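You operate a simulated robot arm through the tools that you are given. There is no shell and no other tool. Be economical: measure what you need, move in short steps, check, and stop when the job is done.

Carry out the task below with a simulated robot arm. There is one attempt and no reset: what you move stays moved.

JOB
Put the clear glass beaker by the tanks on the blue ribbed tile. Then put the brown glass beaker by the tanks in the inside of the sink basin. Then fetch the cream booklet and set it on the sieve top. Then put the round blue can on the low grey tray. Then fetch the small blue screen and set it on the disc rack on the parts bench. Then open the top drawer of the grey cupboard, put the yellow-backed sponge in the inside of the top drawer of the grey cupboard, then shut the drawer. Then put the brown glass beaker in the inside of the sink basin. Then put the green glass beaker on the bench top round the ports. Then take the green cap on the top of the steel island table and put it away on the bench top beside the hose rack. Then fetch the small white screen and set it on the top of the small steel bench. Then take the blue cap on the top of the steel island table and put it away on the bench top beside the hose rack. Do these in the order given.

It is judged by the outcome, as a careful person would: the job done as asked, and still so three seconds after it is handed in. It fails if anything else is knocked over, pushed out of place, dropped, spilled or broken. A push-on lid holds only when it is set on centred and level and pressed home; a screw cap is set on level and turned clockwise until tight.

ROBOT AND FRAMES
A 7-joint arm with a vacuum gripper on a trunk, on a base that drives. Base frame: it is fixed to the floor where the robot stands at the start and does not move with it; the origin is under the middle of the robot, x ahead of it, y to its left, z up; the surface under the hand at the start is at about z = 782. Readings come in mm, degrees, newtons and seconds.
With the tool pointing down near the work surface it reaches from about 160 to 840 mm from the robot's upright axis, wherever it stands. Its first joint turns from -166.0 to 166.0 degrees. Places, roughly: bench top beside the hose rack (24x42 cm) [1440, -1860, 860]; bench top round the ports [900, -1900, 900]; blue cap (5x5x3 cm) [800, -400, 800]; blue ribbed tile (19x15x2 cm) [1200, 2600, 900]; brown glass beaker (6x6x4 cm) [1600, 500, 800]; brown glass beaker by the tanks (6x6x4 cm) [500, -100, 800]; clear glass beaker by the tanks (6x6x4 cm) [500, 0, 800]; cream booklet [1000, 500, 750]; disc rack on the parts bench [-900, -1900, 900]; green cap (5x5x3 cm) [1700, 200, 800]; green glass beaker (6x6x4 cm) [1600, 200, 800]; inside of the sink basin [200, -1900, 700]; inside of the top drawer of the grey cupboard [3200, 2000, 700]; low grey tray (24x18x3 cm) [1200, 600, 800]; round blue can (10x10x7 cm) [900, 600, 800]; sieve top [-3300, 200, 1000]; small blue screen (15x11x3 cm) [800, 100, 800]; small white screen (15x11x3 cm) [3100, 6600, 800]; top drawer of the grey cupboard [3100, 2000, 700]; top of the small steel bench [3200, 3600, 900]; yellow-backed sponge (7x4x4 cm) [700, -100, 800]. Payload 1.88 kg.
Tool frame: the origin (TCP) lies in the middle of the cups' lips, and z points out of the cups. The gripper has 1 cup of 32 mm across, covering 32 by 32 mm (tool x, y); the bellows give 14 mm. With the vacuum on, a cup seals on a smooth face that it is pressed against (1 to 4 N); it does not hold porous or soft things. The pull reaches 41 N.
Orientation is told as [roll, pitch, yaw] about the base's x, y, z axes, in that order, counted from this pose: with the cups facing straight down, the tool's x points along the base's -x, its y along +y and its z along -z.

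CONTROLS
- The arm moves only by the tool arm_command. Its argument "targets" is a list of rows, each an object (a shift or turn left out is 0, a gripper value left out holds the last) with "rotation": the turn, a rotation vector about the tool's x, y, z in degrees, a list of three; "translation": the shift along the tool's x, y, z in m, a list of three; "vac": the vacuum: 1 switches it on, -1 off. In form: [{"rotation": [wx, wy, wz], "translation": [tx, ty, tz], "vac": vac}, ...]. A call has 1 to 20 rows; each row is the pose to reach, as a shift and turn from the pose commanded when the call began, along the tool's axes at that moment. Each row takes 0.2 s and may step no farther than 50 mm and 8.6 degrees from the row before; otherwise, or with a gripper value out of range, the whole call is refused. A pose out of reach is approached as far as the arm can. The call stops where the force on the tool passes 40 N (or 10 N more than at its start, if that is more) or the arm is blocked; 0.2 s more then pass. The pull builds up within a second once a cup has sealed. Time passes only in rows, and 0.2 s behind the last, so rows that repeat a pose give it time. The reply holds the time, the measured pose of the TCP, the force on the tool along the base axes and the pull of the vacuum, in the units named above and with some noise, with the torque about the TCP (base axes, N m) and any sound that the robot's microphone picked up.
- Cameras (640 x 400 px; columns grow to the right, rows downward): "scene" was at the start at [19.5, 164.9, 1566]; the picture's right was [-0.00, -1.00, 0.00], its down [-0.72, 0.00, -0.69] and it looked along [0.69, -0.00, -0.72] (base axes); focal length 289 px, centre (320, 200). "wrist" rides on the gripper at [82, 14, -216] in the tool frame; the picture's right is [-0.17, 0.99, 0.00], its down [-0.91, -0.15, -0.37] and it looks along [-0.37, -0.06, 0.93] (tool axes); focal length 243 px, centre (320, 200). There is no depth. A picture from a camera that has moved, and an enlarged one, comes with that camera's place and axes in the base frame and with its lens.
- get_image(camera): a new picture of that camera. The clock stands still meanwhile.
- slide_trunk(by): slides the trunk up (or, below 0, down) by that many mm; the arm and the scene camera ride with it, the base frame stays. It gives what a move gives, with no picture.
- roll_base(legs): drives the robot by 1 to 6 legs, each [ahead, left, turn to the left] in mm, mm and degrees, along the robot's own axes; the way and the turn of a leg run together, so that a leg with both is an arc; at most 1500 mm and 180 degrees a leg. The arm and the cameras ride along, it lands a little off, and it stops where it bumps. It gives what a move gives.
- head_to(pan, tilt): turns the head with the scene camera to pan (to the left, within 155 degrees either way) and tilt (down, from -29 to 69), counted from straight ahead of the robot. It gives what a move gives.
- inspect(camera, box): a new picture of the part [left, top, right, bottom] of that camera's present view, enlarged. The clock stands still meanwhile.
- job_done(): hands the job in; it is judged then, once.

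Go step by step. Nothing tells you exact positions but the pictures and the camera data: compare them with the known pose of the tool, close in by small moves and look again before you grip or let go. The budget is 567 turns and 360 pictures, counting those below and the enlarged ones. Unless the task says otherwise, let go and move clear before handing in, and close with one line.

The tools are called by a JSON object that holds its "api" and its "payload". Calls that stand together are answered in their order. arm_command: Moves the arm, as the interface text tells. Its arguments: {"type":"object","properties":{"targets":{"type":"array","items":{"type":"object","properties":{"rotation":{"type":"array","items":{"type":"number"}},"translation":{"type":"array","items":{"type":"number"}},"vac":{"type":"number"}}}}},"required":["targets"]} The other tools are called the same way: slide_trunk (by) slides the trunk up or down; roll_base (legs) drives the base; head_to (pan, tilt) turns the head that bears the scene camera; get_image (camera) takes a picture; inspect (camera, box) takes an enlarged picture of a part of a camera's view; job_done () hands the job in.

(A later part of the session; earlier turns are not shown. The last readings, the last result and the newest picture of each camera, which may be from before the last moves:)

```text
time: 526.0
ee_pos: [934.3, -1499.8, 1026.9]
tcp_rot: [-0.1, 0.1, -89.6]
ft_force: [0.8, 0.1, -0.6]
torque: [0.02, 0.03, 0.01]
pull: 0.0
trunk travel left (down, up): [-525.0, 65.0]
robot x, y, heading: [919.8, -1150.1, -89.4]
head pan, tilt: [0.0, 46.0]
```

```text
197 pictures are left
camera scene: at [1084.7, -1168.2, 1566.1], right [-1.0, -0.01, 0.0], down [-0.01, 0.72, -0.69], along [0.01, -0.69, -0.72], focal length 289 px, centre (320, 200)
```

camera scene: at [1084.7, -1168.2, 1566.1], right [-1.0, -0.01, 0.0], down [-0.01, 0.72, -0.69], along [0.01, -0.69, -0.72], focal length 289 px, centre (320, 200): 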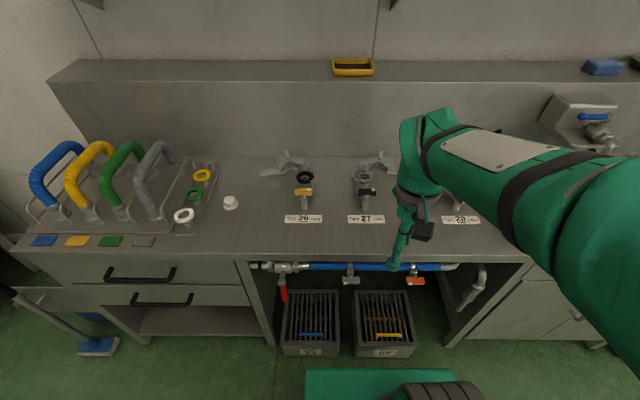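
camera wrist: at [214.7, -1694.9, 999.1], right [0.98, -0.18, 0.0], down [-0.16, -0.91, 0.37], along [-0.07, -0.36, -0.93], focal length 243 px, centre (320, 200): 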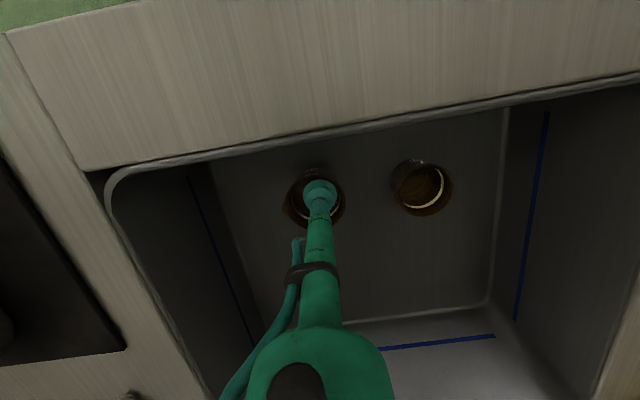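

{"api": "inspect", "payload": {"camera": "scene", "box": [160, 140, 420, 280]}}

{"api": "roll_base", "payload": {"legs": [[0, 1080, -0.6], [0, 0, -90], [0, -640, 0], [0, -650, 0]]}}

{"api": "get_image", "payload": {"camera": "scene"}}

```text
2.46 times, centred on (290, 210) of scene
camera zoom: at [1084.7, -1168.2, 1566.1], right [-1.0, -0.01, 0.0], down [-0.01, 0.72, -0.69], along [0.01, -0.69, -0.72], focal length 710 px, centre (394, 175)
```

zoom: 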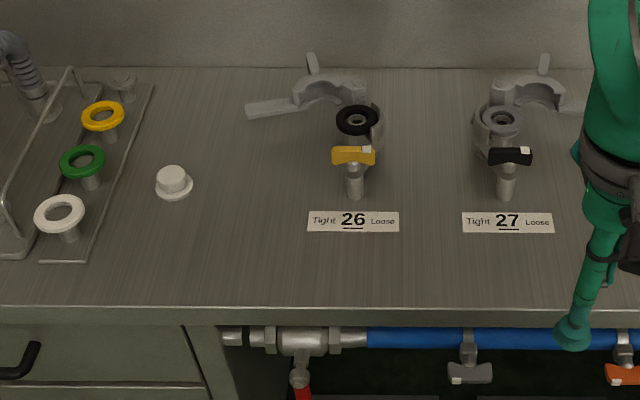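

```text
time: 541.7
ee_pos: [1637.0, 126.7, 1027.0]
tcp_rot: [0.0, 0.2, -178.8]
ft_force: [-0.3, -0.1, 0.4]
torque: [0.02, 0.0, 0.02]
pull: 0.1
trunk travel left (down, up): [-525.0, 65.0]
robot x, y, heading: [1982.7, 141.5, -178.9]
head pan, tilt: [0.0, 46.0]
```

```text
195 pictures are left
camera scene: at [1967.2, -18.2, 1566.0], right [-0.02, 1.0, 0.0], down [0.72, 0.02, -0.69], along [-0.69, -0.02, -0.72], focal length 289 px, centre (320, 200)
```

scene: 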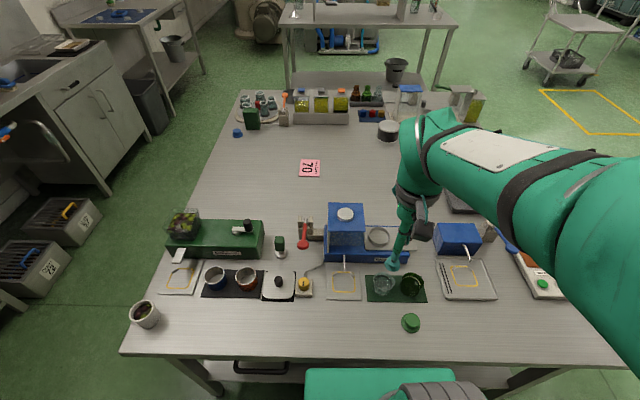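

Now facing the green beaker at ≈(1580, 222). Move above it.

{"api": "arm_command", "payload": {"targets": [{"translation": [-0.02, -0.035, 0]}, {"translation": [-0.04, -0.07, 0]}, {"translation": [-0.055, -0.097, 0.02]}, {"translation": [-0.055, -0.097, 0.06]}, {"translation": [-0.055, -0.097, 0.1]}, {"translation": [-0.055, -0.097, 0.14]}, {"translation": [-0.055, -0.097, 0.14]}]}}

{"api": "inspect", "payload": {"camera": "wrist", "box": [260, 140, 380, 240]}}

{"api": "inspect", "payload": {"camera": "scene", "box": [350, 240, 450, 340]}}

```text
time: 543.3
ee_pos: [1579.4, 223.6, 886.0]
tcp_rot: [-0.1, 0.2, -178.8]
ft_force: [0.2, -0.8, 0.2]
torque: [0.0, -0.03, -0.01]
pull: 0.0
trunk travel left (down, up): [-525.0, 65.0]
robot x, y, heading: [1987.4, 143.5, -178.6]
head pan, tilt: [0.0, 46.0]
```

```text
4.00 times, centred on (320, 190) of wrist
camera zoom: at [1660.7, 209.8, 1101.4], right [-0.14, -0.99, 0.0], down [-0.92, 0.13, 0.37], along [-0.37, 0.06, -0.93], focal length 970 px, centre (320, 240)
```

zoom: 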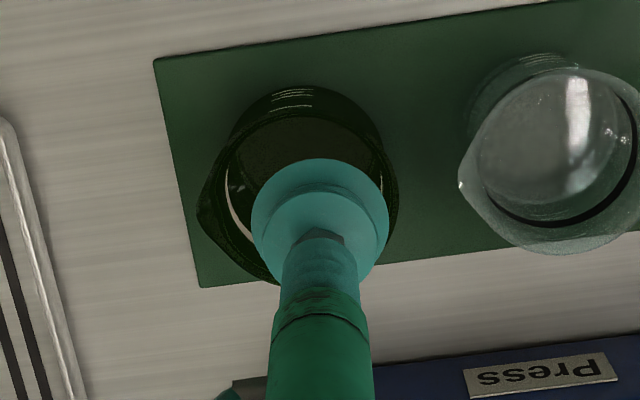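

```text
4.00 times, centred on (400, 290) of scene
camera zoom: at [1966.8, -18.0, 1566.1], right [-0.02, 1.0, 0.0], down [0.72, 0.02, -0.69], along [-0.69, -0.02, -0.72], focal length 1154 px, centre (0, -160)
```

zoom: 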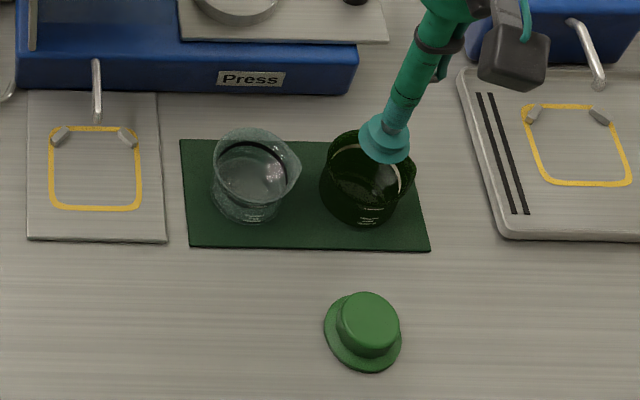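

Beaker centre ≈ (1568, 228). Correct and descend.

{"api": "arm_command", "payload": {"targets": [{"translation": [-0.011, -0.004, 0.01], "vac": 1}, {"translation": [-0.011, -0.004, 0.03]}, {"translation": [-0.011, -0.004, 0.045]}, {"translation": [-0.011, -0.004, 0.055]}, {"translation": [-0.011, -0.004, 0.059]}, {"translation": [-0.011, -0.004, 0.061]}, {"translation": [-0.011, -0.004, 0.061]}]}}

{"api": "inspect", "payload": {"camera": "scene", "box": [350, 240, 450, 340]}}

```text
time: 544.9
ee_pos: [1570.0, 226.7, 825.7]
tcp_rot: [-0.1, 0.2, -178.8]
ft_force: [-0.1, 0.7, 0.2]
torque: [0.02, -0.01, -0.03]
pull: 41.2
trunk travel left (down, up): [-525.0, 65.0]
robot x, y, heading: [1982.9, 145.3, -178.7]
head pan, tilt: [0.0, 46.0]
```

```text
4.00 times, centred on (400, 290) of scene
camera zoom: at [1967.2, -18.1, 1566.1], right [-0.02, 1.0, 0.0], down [0.72, 0.02, -0.69], along [-0.69, -0.02, -0.72], focal length 1154 px, centre (0, -160)
```

zoom: 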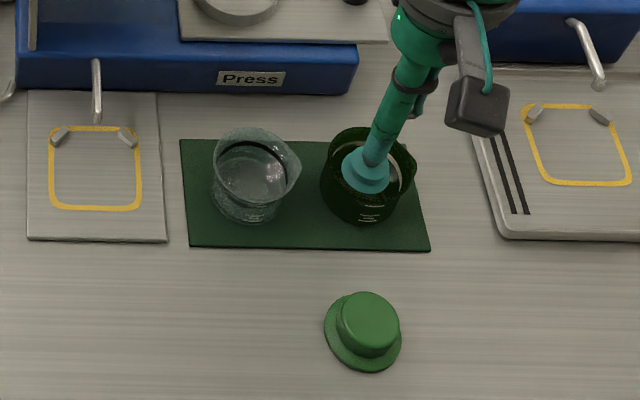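

Sealed. Lift, retract and drive to the ports bench.

{"api": "arm_command", "payload": {"targets": [{"translation": [0, 0, -0.01]}, {"translation": [0, 0, -0.05]}, {"translation": [0, 0, -0.095]}, {"translation": [0, 0, -0.14]}, {"translation": [0, 0, -0.185]}, {"translation": [0, 0, -0.21]}, {"translation": [0.03, 0.03, -0.21]}, {"translation": [0.06, 0.06, -0.21]}, {"translation": [0.07, 0.08, -0.21]}, {"translation": [0.07, 0.08, -0.21]}]}}

{"api": "roll_base", "payload": {"legs": [[-60, 0, -1.2], [0, 1290, 0], [0, 0, 90], [0, -1020, 0], [80, 0, 0]]}}

{"api": "get_image", "payload": {"camera": "scene"}}

{"api": "get_image", "payload": {"camera": "wrist"}}

```text
time: 547.1
ee_pos: [1641.2, 148.2, 1037.0]
tcp_rot: [-0.1, 0.2, -178.8]
ft_force: [0.2, -0.3, -0.4]
torque: [0.01, 0.01, -0.06]
pull: 40.5
trunk travel left (down, up): [-525.0, 65.0]
robot x, y, heading: [1982.8, 145.4, -178.9]
head pan, tilt: [0.0, 46.0]
```

```text
time: 563.5
ee_pos: [1026.2, -1564.2, 1036.7]
tcp_rot: [-0.1, 0.2, -90.9]
ft_force: [-1.3, 0.3, -1.3]
torque: [0.02, -0.02, 0.01]
pull: 41.1
trunk travel left (down, up): [-525.0, 65.0]
robot x, y, heading: [1042.9, -1217.5, -90.6]
head pan, tilt: [0.0, 46.0]
```

```text
191 pictures are left
camera scene: at [1203.7, -1241.9, 1566.1], right [-1.0, 0.01, 0.0], down [0.01, 0.72, -0.69], along [-0.01, -0.69, -0.72], focal length 289 px, centre (320, 200)
```

scene: 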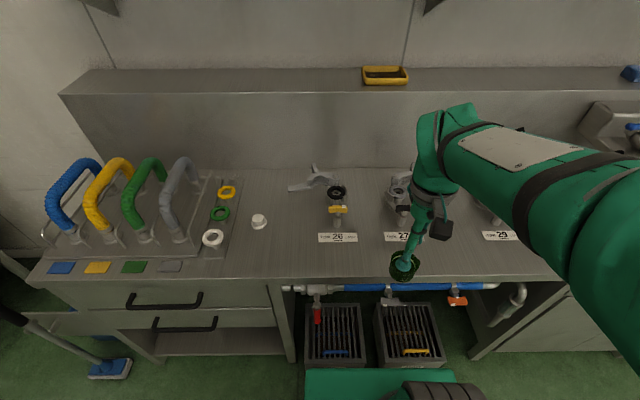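

```text
190 pictures are left
camera wrist: at [1040.3, -1483.7, 1252.2], right [0.98, -0.18, 0.0], down [-0.17, -0.91, 0.37], along [-0.07, -0.36, -0.93], focal length 243 px, centre (320, 200)
```

wrist: 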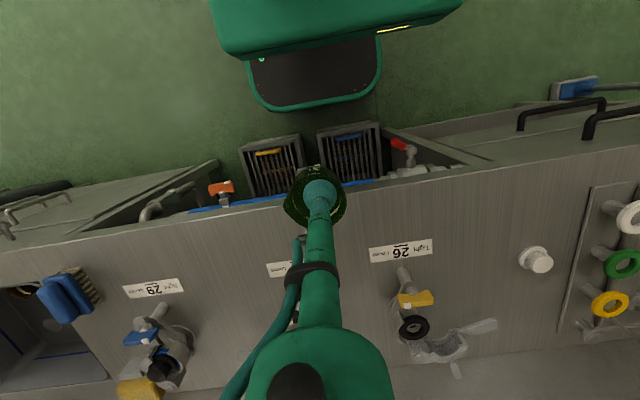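

Free spot between ports 26 and 27: (1042, -1820). Move above, lower partway.

{"api": "arm_command", "payload": {"targets": [{"translation": [-0.045, 0.003, 0]}, {"translation": [-0.09, 0.006, 0]}, {"translation": [-0.135, 0.01, 0]}, {"translation": [-0.18, 0.014, 0]}, {"translation": [-0.225, 0.018, 0]}, {"translation": [-0.256, 0.02, 0.01]}, {"translation": [-0.256, 0.02, 0.05]}, {"translation": [-0.256, 0.02, 0.09]}, {"translation": [-0.256, 0.02, 0.09]}]}}

{"api": "get_image", "payload": {"camera": "wrist"}}

{"api": "inspect", "payload": {"camera": "scene", "box": [280, 150, 460, 280]}}

```text
time: 565.5
ee_pos: [1039.4, -1820.5, 944.5]
tcp_rot: [-0.1, 0.2, -90.8]
ft_force: [0.6, -0.2, -1.1]
torque: [0.02, -0.01, 0.0]
pull: 40.9
trunk travel left (down, up): [-525.0, 65.0]
robot x, y, heading: [1039.9, -1222.9, -90.7]
head pan, tilt: [0.0, 46.0]
```

```text
189 pictures are left
camera wrist: at [1054.7, -1740.8, 1160.9], right [0.98, -0.18, 0.0], down [-0.17, -0.91, 0.37], along [-0.07, -0.36, -0.93], focal length 243 px, centre (320, 200)
```

wrist: 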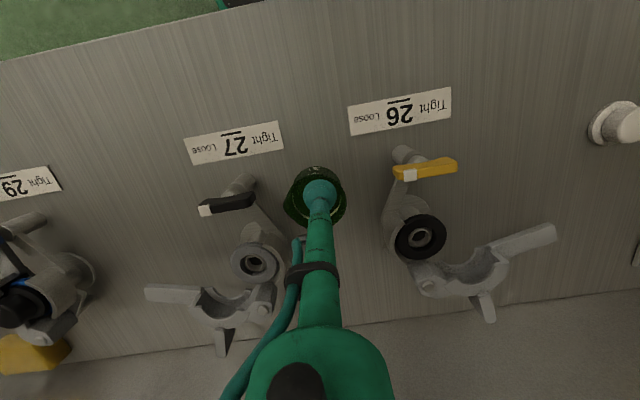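

```text
3.08 times, centred on (370, 215) of scene
camera zoom: at [1203.8, -1242.2, 1566.1], right [-1.0, 0.01, 0.0], down [0.01, 0.72, -0.69], along [-0.01, -0.69, -0.72], focal length 888 px, centre (166, 154)
```

zoom: 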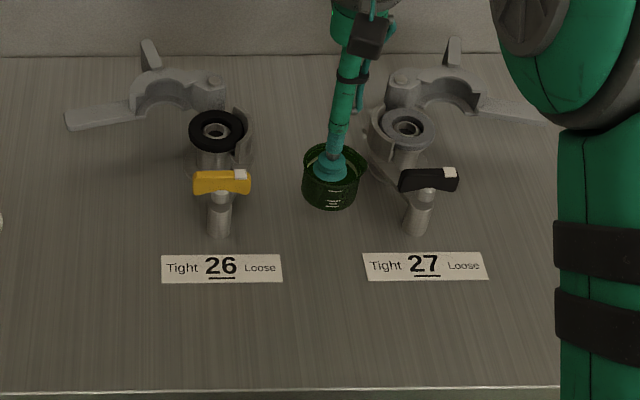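

{"api": "arm_command", "payload": {"targets": [{"translation": [0, 0, 0.02]}, {"translation": [0, 0, 0.03]}, {"translation": [0, 0, 0.035]}, {"translation": [0, 0, 0.038]}, {"translation": [0, 0, 0.038]}]}}

```text
time: 566.7
ee_pos: [1039.7, -1819.6, 905.8]
tcp_rot: [-0.1, 0.3, -90.9]
ft_force: [0.4, 1.1, -1.0]
torque: [0.05, -0.04, -0.02]
pull: 41.0
trunk travel left (down, up): [-525.0, 65.0]
robot x, y, heading: [1041.6, -1219.6, -90.8]
head pan, tilt: [0.0, 46.0]
```

{"api": "arm_command", "payload": {"targets": [{"translation": [0, 0, 0.003]}, {"translation": [0, 0, 0.006]}, {"translation": [0, 0, 0.008]}, {"translation": [0, 0, 0.008]}]}}

```text
time: 567.7
ee_pos: [1040.4, -1819.0, 900.0]
tcp_rot: [-0.1, 0.2, -90.8]
ft_force: [2.2, 1.7, 6.1]
torque: [-0.06, -0.02, 0.01]
pull: 41.0
trunk travel left (down, up): [-525.0, 65.0]
robot x, y, heading: [1037.8, -1221.2, -90.9]
head pan, tilt: [0.0, 46.0]
```

Contact. Release, rise and retract.

{"api": "arm_command", "payload": {"targets": [{"translation": [0, 0, 0], "vac": -1}, {"translation": [0, 0, 0]}, {"translation": [0, 0, 0]}, {"translation": [0, 0, 0]}, {"translation": [0, 0, -0.005]}, {"translation": [0, 0, -0.015]}, {"translation": [0, 0, -0.04]}, {"translation": [0, 0, -0.085]}, {"translation": [0, 0, -0.13]}, {"translation": [0.045, 0, -0.13]}, {"translation": [0.09, 0, -0.13]}, {"translation": [0.135, 0, -0.13]}, {"translation": [0.18, 0, -0.13]}, {"translation": [0.225, 0, -0.13]}, {"translation": [0.256, 0, -0.13]}]}}

{"api": "inspect", "payload": {"camera": "scene", "box": [180, 150, 440, 280]}}

```text
time: 570.9
ee_pos: [1045.1, -1562.8, 1031.2]
tcp_rot: [-0.1, 0.2, -90.9]
ft_force: [-0.3, 0.0, -0.7]
torque: [0.02, -0.01, 0.01]
pull: 0.0
trunk travel left (down, up): [-525.0, 65.0]
robot x, y, heading: [1040.3, -1220.3, -90.6]
head pan, tilt: [0.0, 46.0]
```

```text
2.46 times, centred on (310, 215) of scene
camera zoom: at [1203.7, -1241.7, 1566.1], right [-1.0, 0.01, 0.0], down [0.01, 0.72, -0.69], along [-0.01, -0.69, -0.72], focal length 710 px, centre (345, 163)
```

zoom: 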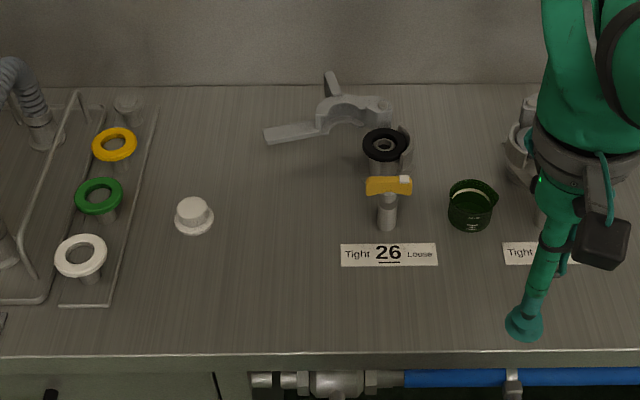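

Green beaker is on the bench by the ports. Next the green cap: drive back to the island's far side.

{"api": "roll_base", "payload": {"legs": [[-75, 0, 0.8], [0, 1000, 0], [0, 0, -90], [0, -670, 0], [0, -670, 0]]}}

{"api": "get_image", "payload": {"camera": "scene"}}

{"api": "get_image", "payload": {"camera": "wrist"}}

```text
time: 587.2
ee_pos: [1714.2, 189.9, 1031.5]
tcp_rot: [0.0, 0.3, 179.5]
ft_force: [-0.4, -0.8, -0.2]
torque: [0.01, -0.03, -0.04]
pull: 0.1
trunk travel left (down, up): [-525.0, 65.0]
robot x, y, heading: [2058.1, 198.3, 179.5]
head pan, tilt: [0.0, 46.0]
```

```text
186 pictures are left
camera scene: at [2035.7, 34.2, 1566.1], right [0.01, 1.0, 0.0], down [0.72, 0.0, -0.69], along [-0.69, 0.0, -0.72], focal length 289 px, centre (320, 200)
```

scene: 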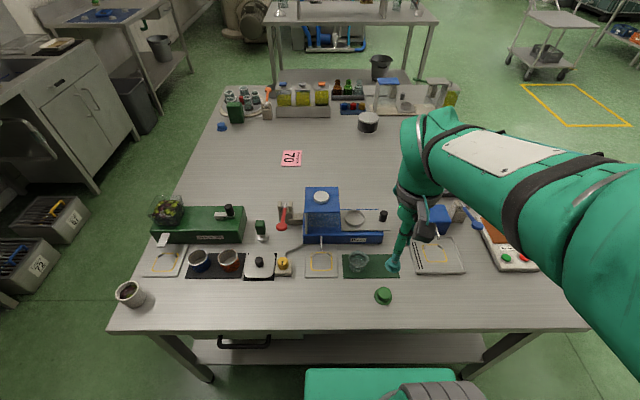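

```text
185 pictures are left
camera wrist: at [1795.4, 173.2, 1247.1], right [-0.17, -0.98, 0.0], down [-0.91, 0.16, 0.37], along [-0.36, 0.07, -0.93], focal length 243 px, centre (320, 200)
```

wrist: 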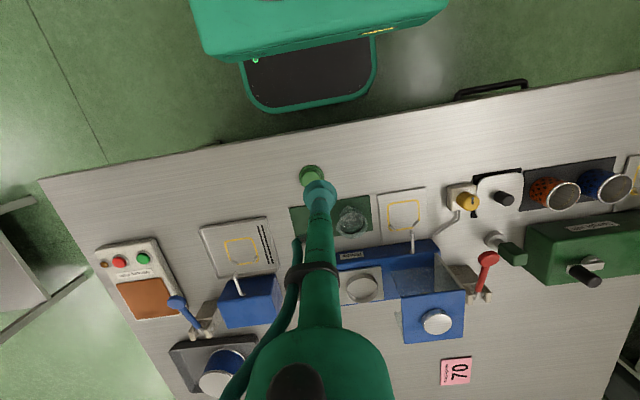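

Green cap ≈ (1675, 210). Move above.

{"api": "arm_command", "payload": {"targets": [{"translation": [-0.02, -0.01, 0.03]}, {"translation": [-0.039, -0.02, 0.07]}, {"translation": [-0.039, -0.02, 0.115]}, {"translation": [-0.039, -0.02, 0.16]}, {"translation": [-0.039, -0.02, 0.175]}, {"translation": [-0.039, -0.02, 0.175]}]}}

{"api": "inspect", "payload": {"camera": "wrist", "box": [270, 140, 370, 230]}}

{"api": "inspect", "payload": {"camera": "scene", "box": [340, 250, 430, 330]}}

```text
time: 588.6
ee_pos: [1676.3, 209.7, 854.1]
tcp_rot: [0.0, 0.3, 179.6]
ft_force: [0.0, -0.4, -0.7]
torque: [0.0, -0.03, 0.02]
pull: 0.0
trunk travel left (down, up): [-525.0, 65.0]
robot x, y, heading: [2054.8, 196.3, 179.7]
head pan, tilt: [0.0, 46.0]
```

```text
4.44 times, centred on (320, 185) of wrist
camera zoom: at [1756.9, 194.7, 1070.4], right [-0.17, -0.98, 0.0], down [-0.91, 0.16, 0.37], along [-0.36, 0.07, -0.93], focal length 1078 px, centre (320, 267)
```

zoom: 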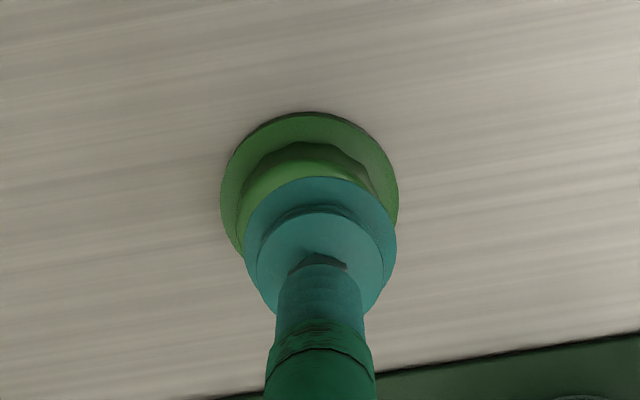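

```text
5.00 times, centred on (385, 290) of scene
camera zoom: at [2035.6, 34.2, 1566.1], right [0.01, 1.0, 0.0], down [0.72, 0.0, -0.69], along [-0.69, 0.0, -0.72], focal length 1443 px, centre (-5, -250)
```

zoom: 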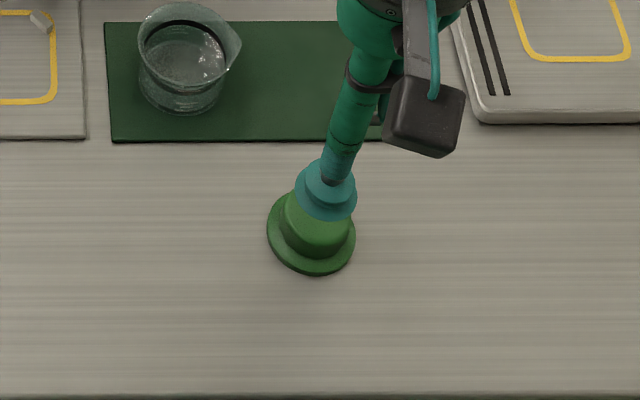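

Cap centre ≈ (1669, 214.5). Its top is only ~36 mm wide, so centre carefully.

{"api": "arm_command", "payload": {"targets": [{"translation": [-0.007, -0.005, 0.0]}, {"translation": [-0.007, -0.005, 0.015]}, {"translation": [-0.007, -0.005, 0.027]}, {"translation": [-0.007, -0.005, 0.027]}]}}

{"api": "inspect", "payload": {"camera": "wrist", "box": [270, 140, 370, 230]}}

{"api": "inspect", "payload": {"camera": "scene", "box": [350, 260, 420, 320]}}

```text
time: 589.6
ee_pos: [1669.9, 215.7, 827.3]
tcp_rot: [-0.1, 0.0, 179.5]
ft_force: [0.4, -0.4, 0.3]
torque: [-0.02, 0.05, 0.03]
pull: 0.0
trunk travel left (down, up): [-525.0, 65.0]
robot x, y, heading: [2057.9, 196.7, 179.6]
head pan, tilt: [0.0, 46.0]
```

```text
4.44 times, centred on (320, 185) of wrist
camera zoom: at [1750.3, 199.0, 1043.2], right [-0.17, -0.98, 0.0], down [-0.91, 0.16, 0.37], along [-0.36, 0.07, -0.93], focal length 1078 px, centre (320, 267)
```

zoom: 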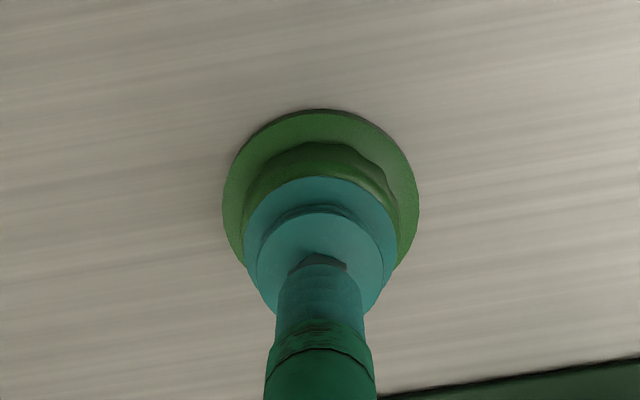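

```text
6.67 times, centred on (385, 290) of scene
camera zoom: at [2035.5, 34.2, 1566.1], right [0.01, 1.0, 0.0], down [0.72, 0.0, -0.69], along [-0.69, 0.0, -0.72], focal length 1924 px, centre (-113, -400)
```

zoom: 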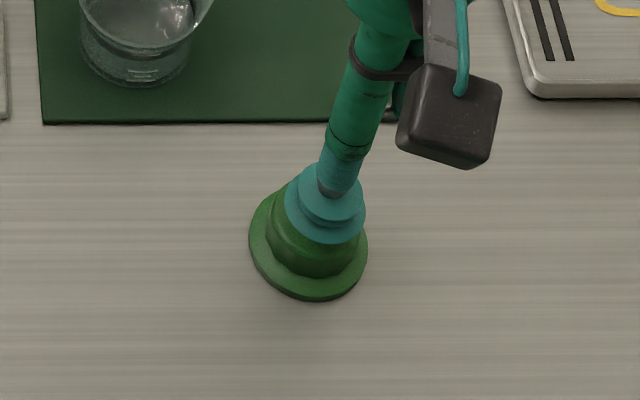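

{"api": "arm_command", "payload": {"targets": [{"translation": [-0.001, 0, 0.01], "vac": 1}, {"translation": [-0.001, 0, 0.015]}, {"translation": [-0.001, 0, 0.019]}, {"translation": [-0.001, 0, 0.022]}, {"translation": [-0.001, 0, 0.022]}, {"translation": [-0.001, 0, 0.022]}]}}

```text
time: 591.0
ee_pos: [1668.2, 213.9, 807.7]
tcp_rot: [0.0, 0.1, 179.7]
ft_force: [-1.2, 1.1, 4.4]
torque: [0.02, 0.19, -0.03]
pull: 41.1
trunk travel left (down, up): [-525.0, 65.0]
robot x, y, heading: [2059.7, 196.2, 179.6]
head pan, tilt: [0.0, 46.0]
```

Sealed. Lift and drive to the hose rack bench.

{"api": "arm_command", "payload": {"targets": [{"translation": [0, 0, -0.005]}, {"translation": [0, 0, -0.03]}, {"translation": [0, 0, -0.075]}, {"translation": [0, 0, -0.12]}, {"translation": [0, 0, -0.165]}, {"translation": [0, 0, -0.21]}, {"translation": [0.035, 0.015, -0.22]}, {"translation": [0.035, 0.015, -0.22]}]}}

{"api": "get_image", "payload": {"camera": "wrist"}}

{"api": "roll_base", "payload": {"legs": [[0, 1340, 0], [0, 0, 90], [0, -650, 0], [80, 0, 0]]}}

{"api": "get_image", "payload": {"camera": "scene"}}

{"api": "get_image", "payload": {"camera": "wrist"}}

```text
time: 592.8
ee_pos: [1703.2, 197.7, 1026.0]
tcp_rot: [-0.1, 0.1, 179.4]
ft_force: [1.1, 0.4, -0.1]
torque: [0.01, 0.04, 0.01]
pull: 40.8
trunk travel left (down, up): [-525.0, 65.0]
robot x, y, heading: [2058.3, 196.2, 179.4]
head pan, tilt: [0.0, 46.0]
```

```text
180 pictures are left
camera wrist: at [1784.4, 181.4, 1241.8], right [-0.17, -0.98, 0.0], down [-0.91, 0.16, 0.37], along [-0.36, 0.07, -0.93], focal length 243 px, centre (320, 200)
```

wrist: 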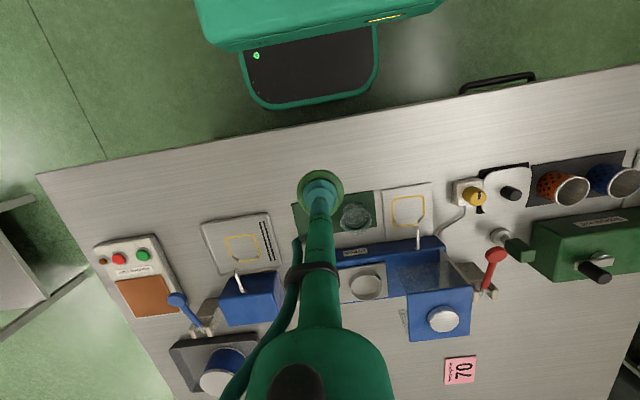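

```text
time: 607.2
ee_pos: [1395.1, -1589.0, 1025.7]
tcp_rot: [0.0, 0.3, -91.2]
ft_force: [0.7, -0.4, -0.9]
torque: [-0.04, 0.04, -0.02]
pull: 40.6
trunk travel left (down, up): [-525.0, 65.0]
robot x, y, heading: [1401.7, -1232.2, -91.0]
head pan, tilt: [0.0, 46.0]
```

```text
179 pictures are left
camera scene: at [1564.5, -1256.6, 1566.1], right [-1.0, 0.02, 0.0], down [0.01, 0.72, -0.69], along [-0.01, -0.69, -0.72], focal length 289 px, centre (320, 200)
```

scene: 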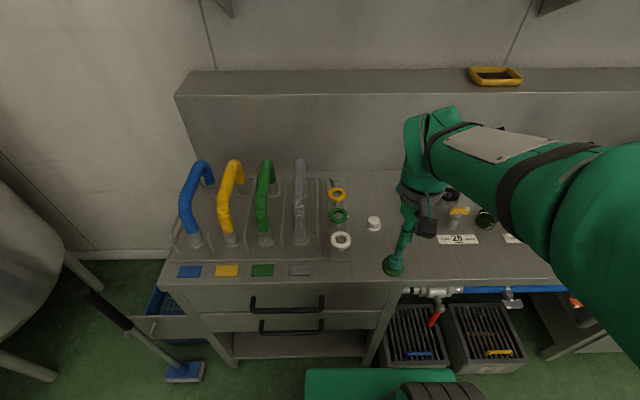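

```text
178 pictures are left
camera wrist: at [1412.3, -1509.5, 1241.3], right [0.98, -0.19, 0.0], down [-0.17, -0.91, 0.37], along [-0.07, -0.36, -0.93], focal length 243 px, centre (320, 200)
```

wrist: 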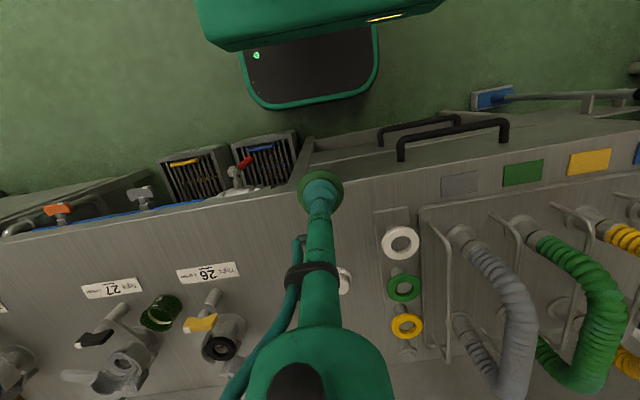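

Place at (1425, -1745), clear of the white cap and ring strip.

{"api": "arm_command", "payload": {"targets": [{"translation": [-0.04, 0.008, 0]}, {"translation": [-0.08, 0.016, 0]}, {"translation": [-0.12, 0.025, 0]}, {"translation": [-0.155, 0.033, 0]}, {"translation": [-0.155, 0.033, 0.045]}, {"translation": [-0.155, 0.033, 0.09]}, {"translation": [-0.155, 0.033, 0.115]}, {"translation": [-0.155, 0.033, 0.115]}]}}

{"api": "inspect", "payload": {"camera": "scene", "box": [300, 160, 460, 290]}}

{"api": "get_image", "payload": {"camera": "wrist"}}

```text
time: 609.0
ee_pos: [1427.0, -1745.7, 908.7]
tcp_rot: [-0.1, 0.3, -91.1]
ft_force: [0.0, 0.1, -0.3]
torque: [-0.02, 0.0, -0.04]
pull: 40.8
trunk travel left (down, up): [-525.0, 65.0]
robot x, y, heading: [1400.0, -1235.0, -91.0]
head pan, tilt: [0.0, 46.0]
```

```text
3.08 times, centred on (380, 225) of scene
camera zoom: at [1564.5, -1256.6, 1566.1], right [-1.0, 0.02, 0.0], down [0.01, 0.72, -0.69], along [-0.01, -0.69, -0.72], focal length 888 px, centre (135, 123)
```

zoom: 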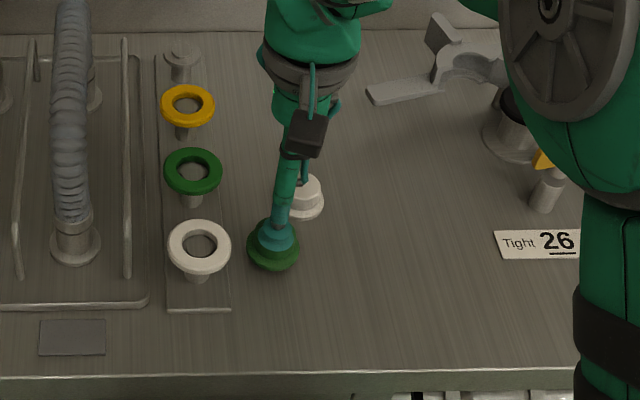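

```text
176 pictures are left
camera wrist: at [1442.8, -1665.3, 1124.8], right [0.98, -0.19, 0.0], down [-0.17, -0.91, 0.37], along [-0.07, -0.36, -0.93], focal length 243 px, centre (320, 200)
```

wrist: 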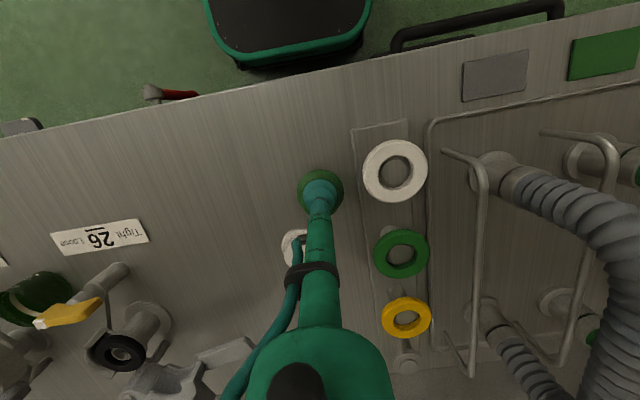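

{"api": "arm_command", "payload": {"targets": [{"translation": [0, -0.012, 0.008]}, {"translation": [0, -0.012, 0.016]}, {"translation": [0, -0.012, 0.02]}, {"translation": [0, -0.012, 0.023]}, {"translation": [0, -0.012, 0.023]}]}}

```text
time: 610.2
ee_pos: [1414.2, -1744.1, 888.2]
tcp_rot: [-0.1, 0.2, -91.2]
ft_force: [1.0, 0.5, 4.2]
torque: [-0.17, -0.02, -0.02]
pull: 40.9
trunk travel left (down, up): [-525.0, 65.0]
robot x, y, heading: [1402.2, -1235.9, -90.9]
head pan, tilt: [0.0, 46.0]
```

Touching (4 N). Release, rise and retract.

{"api": "arm_command", "payload": {"targets": [{"translation": [0, 0, 0.001], "vac": -1}, {"translation": [0, 0, 0.001]}, {"translation": [0, 0, 0.001]}, {"translation": [0, 0, 0.001]}, {"translation": [0, 0, -0.004]}, {"translation": [0, 0, -0.012]}, {"translation": [0, 0, -0.04]}, {"translation": [0, 0, -0.085]}, {"translation": [0, 0, -0.135]}, {"translation": [0.045, 0, -0.135]}, {"translation": [0.09, 0, -0.135]}, {"translation": [0.135, -0.01, -0.135]}, {"translation": [0.155, -0.02, -0.135]}]}}

{"api": "inspect", "payload": {"camera": "scene", "box": [300, 160, 460, 290]}}

```text
time: 613.0
ee_pos: [1396.7, -1589.8, 1023.5]
tcp_rot: [-0.1, 0.4, -91.3]
ft_force: [0.5, 0.2, -0.1]
torque: [-0.04, 0.01, 0.02]
pull: 0.1
trunk travel left (down, up): [-525.0, 65.0]
robot x, y, heading: [1401.8, -1233.9, -91.4]
head pan, tilt: [0.0, 46.0]
```

```text
3.08 times, centred on (380, 225) of scene
camera zoom: at [1564.5, -1256.2, 1566.1], right [-1.0, 0.02, 0.0], down [0.01, 0.72, -0.69], along [-0.01, -0.69, -0.72], focal length 888 px, centre (135, 123)
```

zoom: 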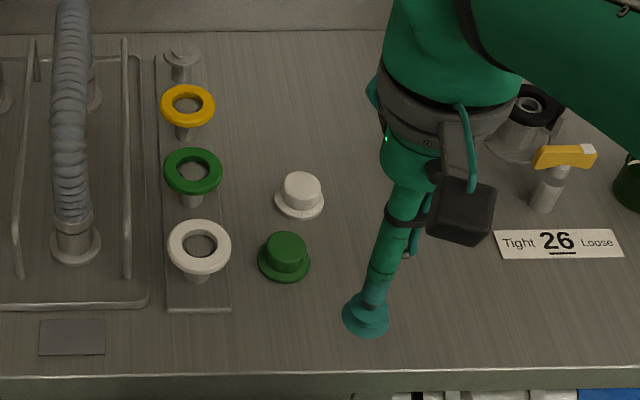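

Green cap placed. Next the small white screen at ≈(3100, 6600): long drive up the lane at x≈2100.

{"api": "roll_base", "payload": {"legs": [[-85, 0, 1.3], [0, 700, 0], [0, 0, 90], [0, 1450, 0], [0, 1450, 0], [0, 1400, 0]]}}

{"api": "head_to", "payload": {"pan": 45, "tilt": 20}}

{"api": "get_image", "payload": {"camera": "scene"}}

{"api": "head_to", "payload": {"pan": 0, "tilt": 35}}

{"api": "get_image", "payload": {"camera": "scene"}}

```text
time: 641.7
ee_pos: [2442.6, 3181.9, 1022.3]
tcp_rot: [0.0, 0.4, -0.9]
ft_force: [-0.7, 0.9, -0.5]
torque: [0.01, -0.02, 0.04]
pull: 0.1
trunk travel left (down, up): [-525.0, 65.0]
robot x, y, heading: [2088.2, 3189.3, -1.2]
head pan, tilt: [0.0, 46.0]
```

```text
time: 642.9
ee_pos: [2442.7, 3181.6, 1022.3]
tcp_rot: [-0.1, 0.3, -1.0]
ft_force: [-0.1, -0.3, 0.7]
torque: [0.04, 0.01, 0.01]
pull: 0.1
trunk travel left (down, up): [-525.0, 65.0]
robot x, y, heading: [2084.8, 3186.8, -0.9]
head pan, tilt: [45.0, 20.0]
```

```text
174 pictures are left
camera scene: at [2096.0, 3416.1, 1606.1], right [0.69, -0.72, 0.0], down [-0.25, -0.24, -0.94], along [0.68, 0.65, -0.34], focal length 289 px, centre (320, 200)
```

scene: 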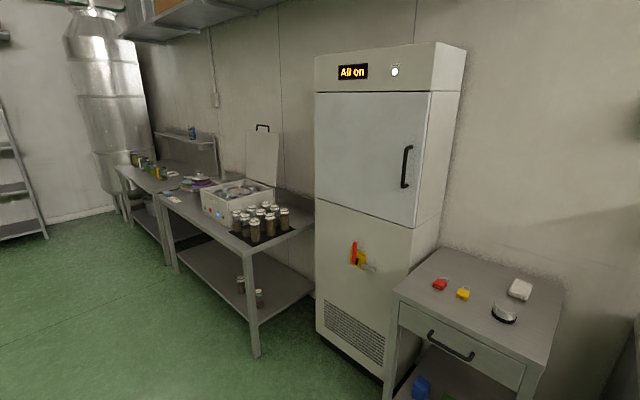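

```text
time: 644.0
ee_pos: [2443.1, 3181.9, 1022.1]
tcp_rot: [-0.1, 0.3, -1.0]
ft_force: [-0.8, -0.3, 0.4]
torque: [0.01, -0.03, -0.01]
pull: 0.0
trunk travel left (down, up): [-525.0, 65.0]
robot x, y, heading: [2088.3, 3185.6, -1.0]
head pan, tilt: [0.0, 35.0]
```

```text
173 pictures are left
camera scene: at [2117.1, 3350.0, 1582.3], right [-0.02, -1.0, 0.0], down [-0.57, 0.01, -0.82], along [0.82, -0.01, -0.57], focal length 289 px, centre (320, 200)
```

scene: 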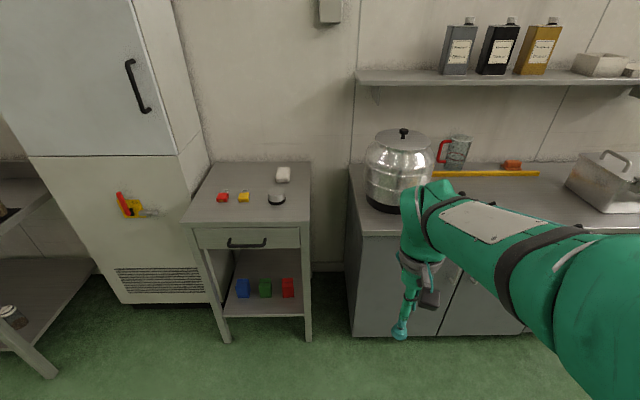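

Small steel bench seen. Continue to the white screen's bench.

{"api": "roll_base", "payload": {"legs": [[0, 1500, 1], [0, 1500, 0], [0, 350, 0]]}}

{"api": "get_image", "payload": {"camera": "scene"}}

```text
time: 660.5
ee_pos: [2474.4, 6581.2, 1022.1]
tcp_rot: [-0.1, 0.2, -0.7]
ft_force: [-0.2, -0.3, 0.7]
torque: [-0.01, 0.0, 0.01]
pull: 0.1
trunk travel left (down, up): [-525.0, 65.0]
robot x, y, heading: [2116.4, 6576.9, -0.7]
head pan, tilt: [0.0, 35.0]
```

```text
172 pictures are left
camera scene: at [2147.1, 6747.7, 1582.3], right [-0.01, -1.0, 0.0], down [-0.57, 0.01, -0.82], along [0.82, -0.01, -0.57], focal length 289 px, centre (320, 200)
```

scene: 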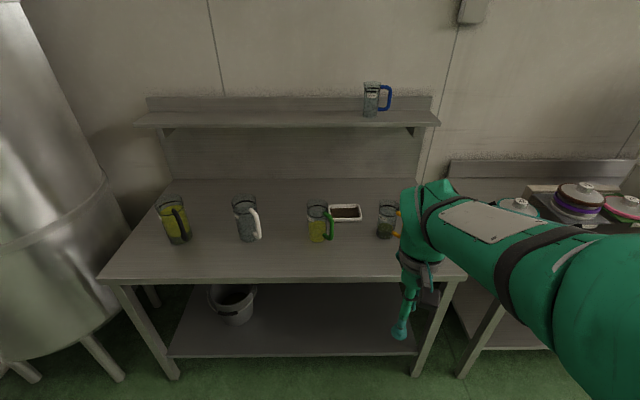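

White screen ≈ (3157, 6625), among mugs. Drive closer.

{"api": "roll_base", "payload": {"legs": [[310, 20, 0.7]]}}

{"api": "head_to", "payload": {"pan": 0, "tilt": 46}}

{"api": "get_image", "payload": {"camera": "scene"}}

{"api": "inspect", "payload": {"camera": "scene", "box": [280, 120, 420, 260]}}

```text
time: 662.6
ee_pos: [2782.0, 6604.1, 1022.8]
tcp_rot: [-0.1, 0.2, 0.1]
ft_force: [-0.2, -0.5, 0.6]
torque: [0.02, -0.01, 0.0]
pull: 0.0
trunk travel left (down, up): [-525.0, 65.0]
robot x, y, heading: [2426.6, 6602.0, 0.2]
head pan, tilt: [0.0, 35.0]
```

```text
time: 663.3
ee_pos: [2780.9, 6604.7, 1022.0]
tcp_rot: [-0.1, 0.3, 0.1]
ft_force: [-0.6, 0.9, -0.2]
torque: [0.0, 0.02, 0.01]
pull: 0.2
trunk travel left (down, up): [-525.0, 65.0]
robot x, y, heading: [2427.0, 6600.2, 0.2]
head pan, tilt: [0.0, 46.0]
```

```text
171 pictures are left
camera scene: at [2445.2, 6766.4, 1566.1], right [0.0, -1.0, 0.0], down [-0.72, 0.0, -0.7], along [0.7, 0.0, -0.72], focal length 289 px, centre (320, 200)
```

scene: 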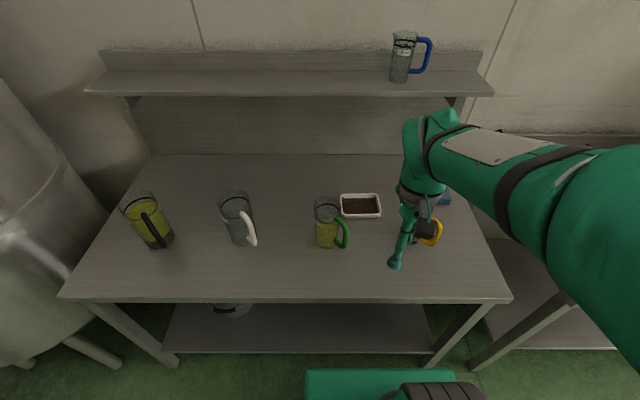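

```text
2.86 times, centred on (350, 190) of scene
camera zoom: at [2445.2, 6766.4, 1566.1], right [0.0, -1.0, 0.0], down [-0.72, 0.0, -0.7], along [0.7, 0.0, -0.72], focal length 825 px, centre (234, 229)
```

zoom: 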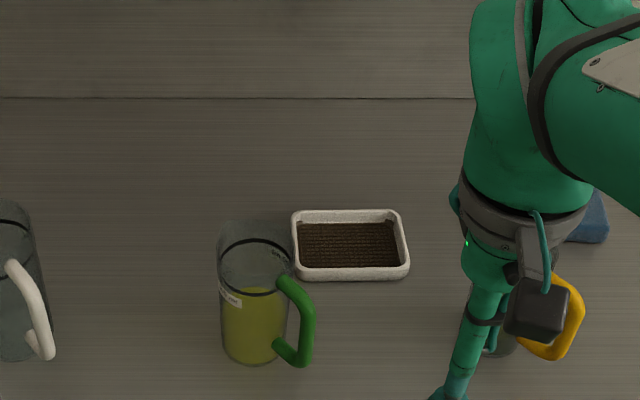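

{"api": "arm_command", "payload": {"targets": [{"translation": [-0.03, 0, -0.04]}, {"translation": [-0.075, 0, -0.05]}, {"translation": [-0.12, 0.005, -0.05]}, {"translation": [-0.165, 0.01, -0.05]}, {"translation": [-0.21, 0.015, -0.05]}, {"translation": [-0.255, 0.02, -0.05]}, {"translation": [-0.255, 0.02, -0.05]}]}}

{"api": "get_image", "payload": {"camera": "wrist"}}

{"api": "get_image", "payload": {"camera": "scene"}}

```text
time: 664.9
ee_pos: [3037.0, 6625.2, 1071.1]
tcp_rot: [-0.2, 0.4, 0.1]
ft_force: [0.2, -0.1, 0.1]
torque: [0.0, 0.02, -0.01]
pull: 0.2
trunk travel left (down, up): [-525.0, 65.0]
robot x, y, heading: [2427.0, 6602.6, 0.1]
head pan, tilt: [0.0, 46.0]
```

```text
169 pictures are left
camera wrist: at [2955.4, 6637.6, 1285.9], right [0.16, 0.99, 0.0], down [0.92, -0.15, 0.37], along [0.36, -0.06, -0.93], focal length 243 px, centre (320, 200)
```

wrist: 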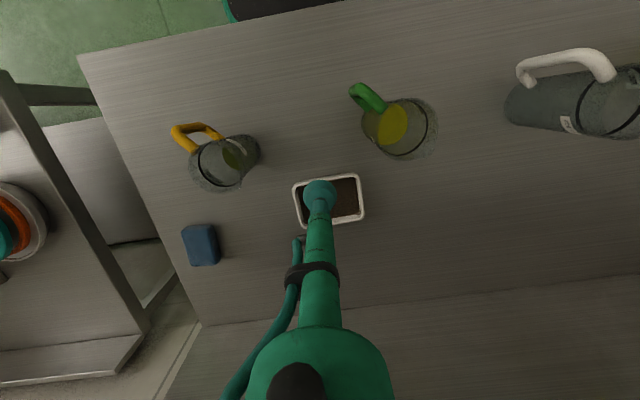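

```text
168 pictures are left
camera scene: at [2445.6, 6766.4, 1566.0], right [0.0, -1.0, 0.0], down [-0.72, 0.0, -0.69], along [0.69, 0.0, -0.72], focal length 289 px, centre (320, 200)
```

scene: 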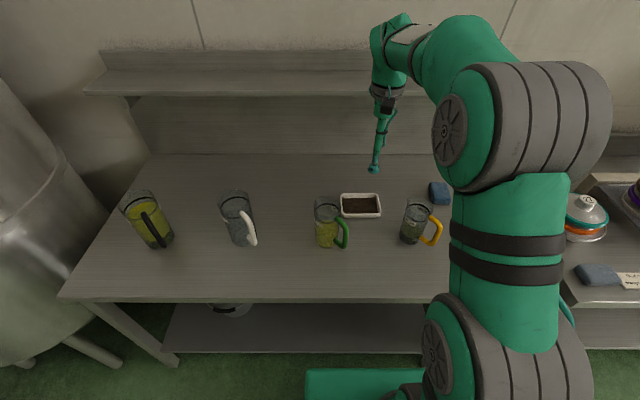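

Screen centre ≈ (3145, 6625). Move above and lower.

{"api": "arm_command", "payload": {"targets": [{"translation": [-0.045, 0, 0]}, {"translation": [-0.09, 0, 0]}, {"translation": [-0.108, 0, 0.03]}, {"translation": [-0.108, 0, 0.075]}, {"translation": [-0.108, 0, 0.12]}, {"translation": [-0.108, 0, 0.165]}, {"translation": [-0.108, 0, 0.195]}, {"translation": [-0.108, 0, 0.195]}]}}

{"api": "inspect", "payload": {"camera": "wrist", "box": [220, 100, 420, 260]}}

{"api": "inspect", "payload": {"camera": "scene", "box": [310, 150, 430, 260]}}

```text
time: 666.7
ee_pos: [3145.1, 6627.2, 872.9]
tcp_rot: [-0.1, 0.3, 0.1]
ft_force: [-0.2, 1.0, 0.4]
torque: [0.01, 0.02, -0.01]
pull: 0.0
trunk travel left (down, up): [-525.0, 65.0]
robot x, y, heading: [2429.7, 6602.5, 0.3]
head pan, tilt: [0.0, 46.0]
```

```text
2.50 times, centred on (320, 180) of wrist
camera zoom: at [3063.8, 6640.0, 1088.6], right [0.16, 0.99, 0.0], down [0.92, -0.15, 0.37], along [0.36, -0.06, -0.93], focal length 606 px, centre (320, 250)
```

zoom: 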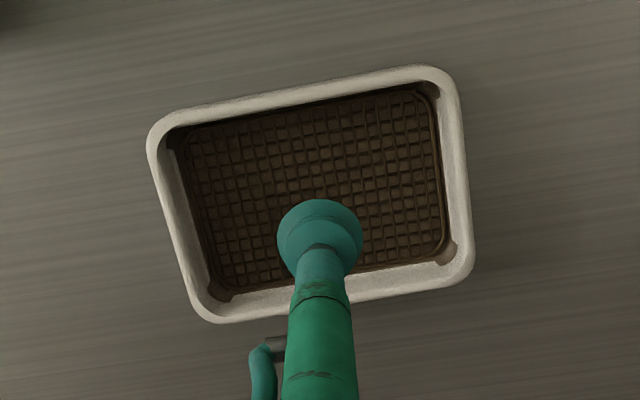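

```text
3.64 times, centred on (370, 205) of scene
camera zoom: at [2445.5, 6766.4, 1566.1], right [0.0, -1.0, 0.0], down [-0.72, 0.0, -0.69], along [0.69, 0.0, -0.72], focal length 1050 px, centre (138, 182)
```

zoom: 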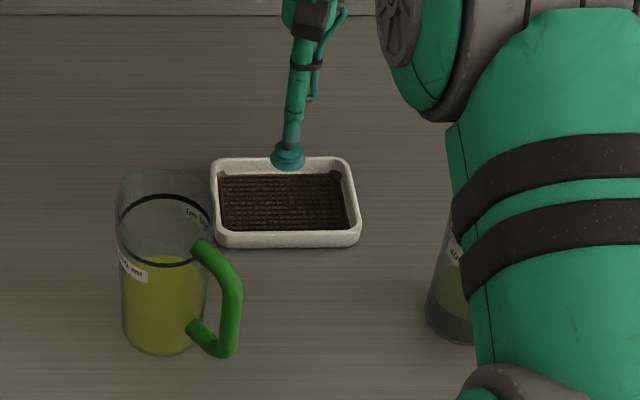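

{"api": "arm_command", "payload": {"targets": [{"translation": [0, 0, 0.03], "vac": 1}, {"translation": [0, 0, 0.05]}, {"translation": [0, 0, 0.058]}, {"translation": [0, 0, 0.064]}, {"translation": [0, 0, 0.068]}, {"translation": [0, 0, 0.068]}]}}

```text
time: 668.1
ee_pos: [3143.8, 6625.4, 807.1]
tcp_rot: [-0.1, 0.3, 0.2]
ft_force: [-0.3, 0.1, 0.1]
torque: [0.02, 0.01, 0.0]
pull: 40.7
trunk travel left (down, up): [-525.0, 65.0]
robot x, y, heading: [2426.0, 6603.2, 0.1]
head pan, tilt: [0.0, 46.0]
```

Sealed. Lift and retract over the mugs.

{"api": "arm_command", "payload": {"targets": [{"translation": [0, 0, -0.01]}, {"translation": [0, 0, -0.04]}, {"translation": [0, 0, -0.085]}, {"translation": [0, 0, -0.13]}, {"translation": [0, 0, -0.175]}, {"translation": [0, 0, -0.22]}, {"translation": [0, 0, -0.265]}, {"translation": [0.045, 0, -0.265]}, {"translation": [0.09, 0, -0.265]}, {"translation": [0.135, 0, -0.265]}, {"translation": [0.18, 0, -0.265]}, {"translation": [0.225, 0, -0.265]}, {"translation": [0.27, 0, -0.265]}, {"translation": [0.315, 0, -0.265]}, {"translation": [0.36, 0, -0.265]}, {"translation": [0.36, 0, -0.265]}]}}

{"api": "get_image", "payload": {"camera": "scene"}}

```text
time: 671.5
ee_pos: [2782.2, 6624.3, 1073.6]
tcp_rot: [-0.1, 0.2, 0.1]
ft_force: [-0.3, -0.4, -1.6]
torque: [-0.01, -0.03, 0.02]
pull: 40.7
trunk travel left (down, up): [-525.0, 65.0]
robot x, y, heading: [2425.0, 6600.5, 0.2]
head pan, tilt: [0.0, 46.0]
```

```text
165 pictures are left
camera scene: at [2444.7, 6766.3, 1566.1], right [0.0, -1.0, 0.0], down [-0.72, 0.0, -0.69], along [0.69, 0.0, -0.72], focal length 289 px, centre (320, 200)
```

scene: 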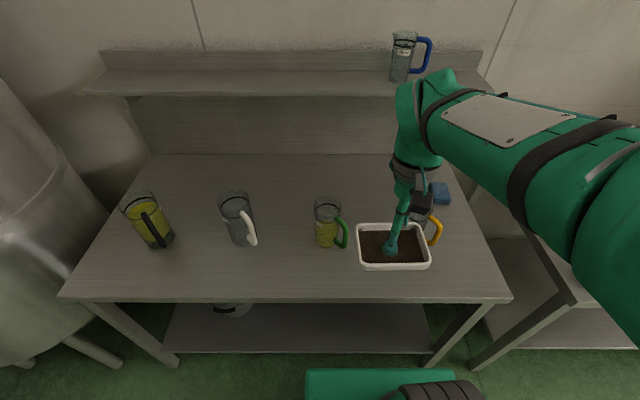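

{"api": "roll_base", "payload": {"legs": [[-300, 0, -0.2], [0, -1490, 0], [0, -1490, 0]]}}

{"api": "get_image", "payload": {"camera": "scene"}}

```text
time: 687.4
ee_pos: [2474.0, 3666.7, 1073.5]
tcp_rot: [0.0, 0.4, -0.3]
ft_force: [0.6, -0.9, -0.5]
torque: [-0.03, 0.02, 0.01]
pull: 40.4
trunk travel left (down, up): [-525.0, 65.0]
robot x, y, heading: [2116.1, 3644.2, 0.0]
head pan, tilt: [0.0, 46.0]
```

```text
164 pictures are left
camera scene: at [2135.8, 3810.3, 1566.1], right [0.0, -1.0, 0.0], down [-0.72, 0.0, -0.69], along [0.69, 0.0, -0.72], focal length 289 px, centre (320, 200)
```

scene: 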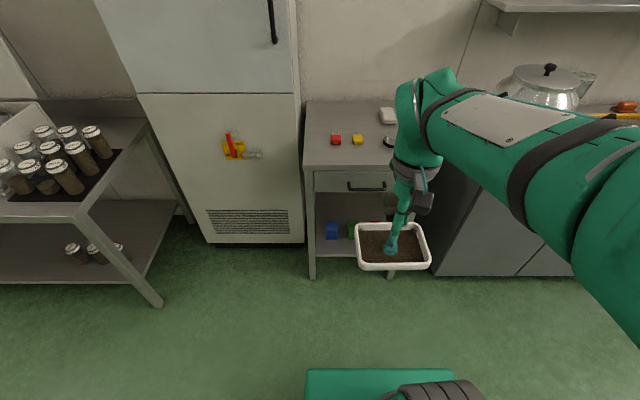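

{"api": "roll_base", "payload": {"legs": [[390, 0, 0]]}}

{"api": "inspect", "payload": {"camera": "scene", "box": [280, 120, 460, 300]}}

{"api": "get_image", "payload": {"camera": "wrist"}}

```text
time: 689.9
ee_pos: [2864.4, 3664.7, 1073.3]
tcp_rot: [-0.1, 0.3, -0.3]
ft_force: [0.3, 0.7, -1.5]
torque: [-0.02, -0.01, 0.0]
pull: 40.8
trunk travel left (down, up): [-525.0, 65.0]
robot x, y, heading: [2508.2, 3644.2, -0.2]
head pan, tilt: [0.0, 46.0]
```

```text
2.22 times, centred on (370, 210) of scene
camera zoom: at [2526.8, 3809.6, 1566.1], right [0.0, -1.0, 0.0], down [-0.72, 0.0, -0.69], along [0.69, 0.0, -0.72], focal length 641 px, centre (209, 178)
```

zoom: 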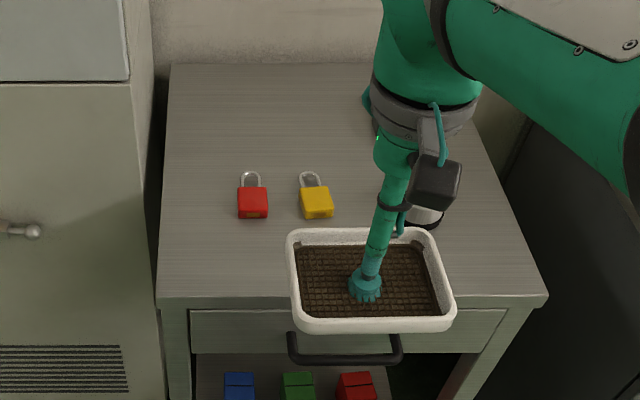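

```text
162 pictures are left
camera wrist: at [2783.1, 3678.0, 1289.0], right [0.17, 0.99, 0.0], down [0.92, -0.16, 0.37], along [0.36, -0.07, -0.93], focal length 243 px, centre (320, 200)
```

wrist: 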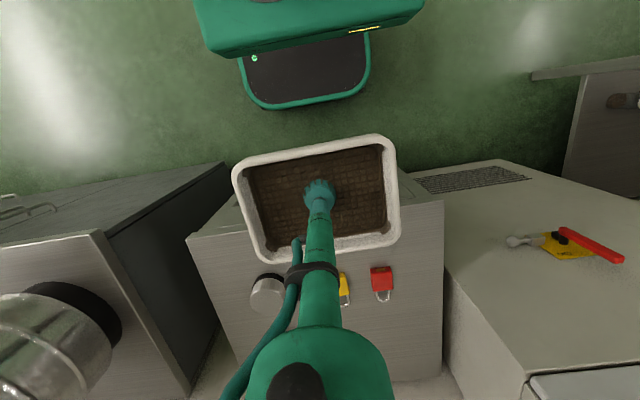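

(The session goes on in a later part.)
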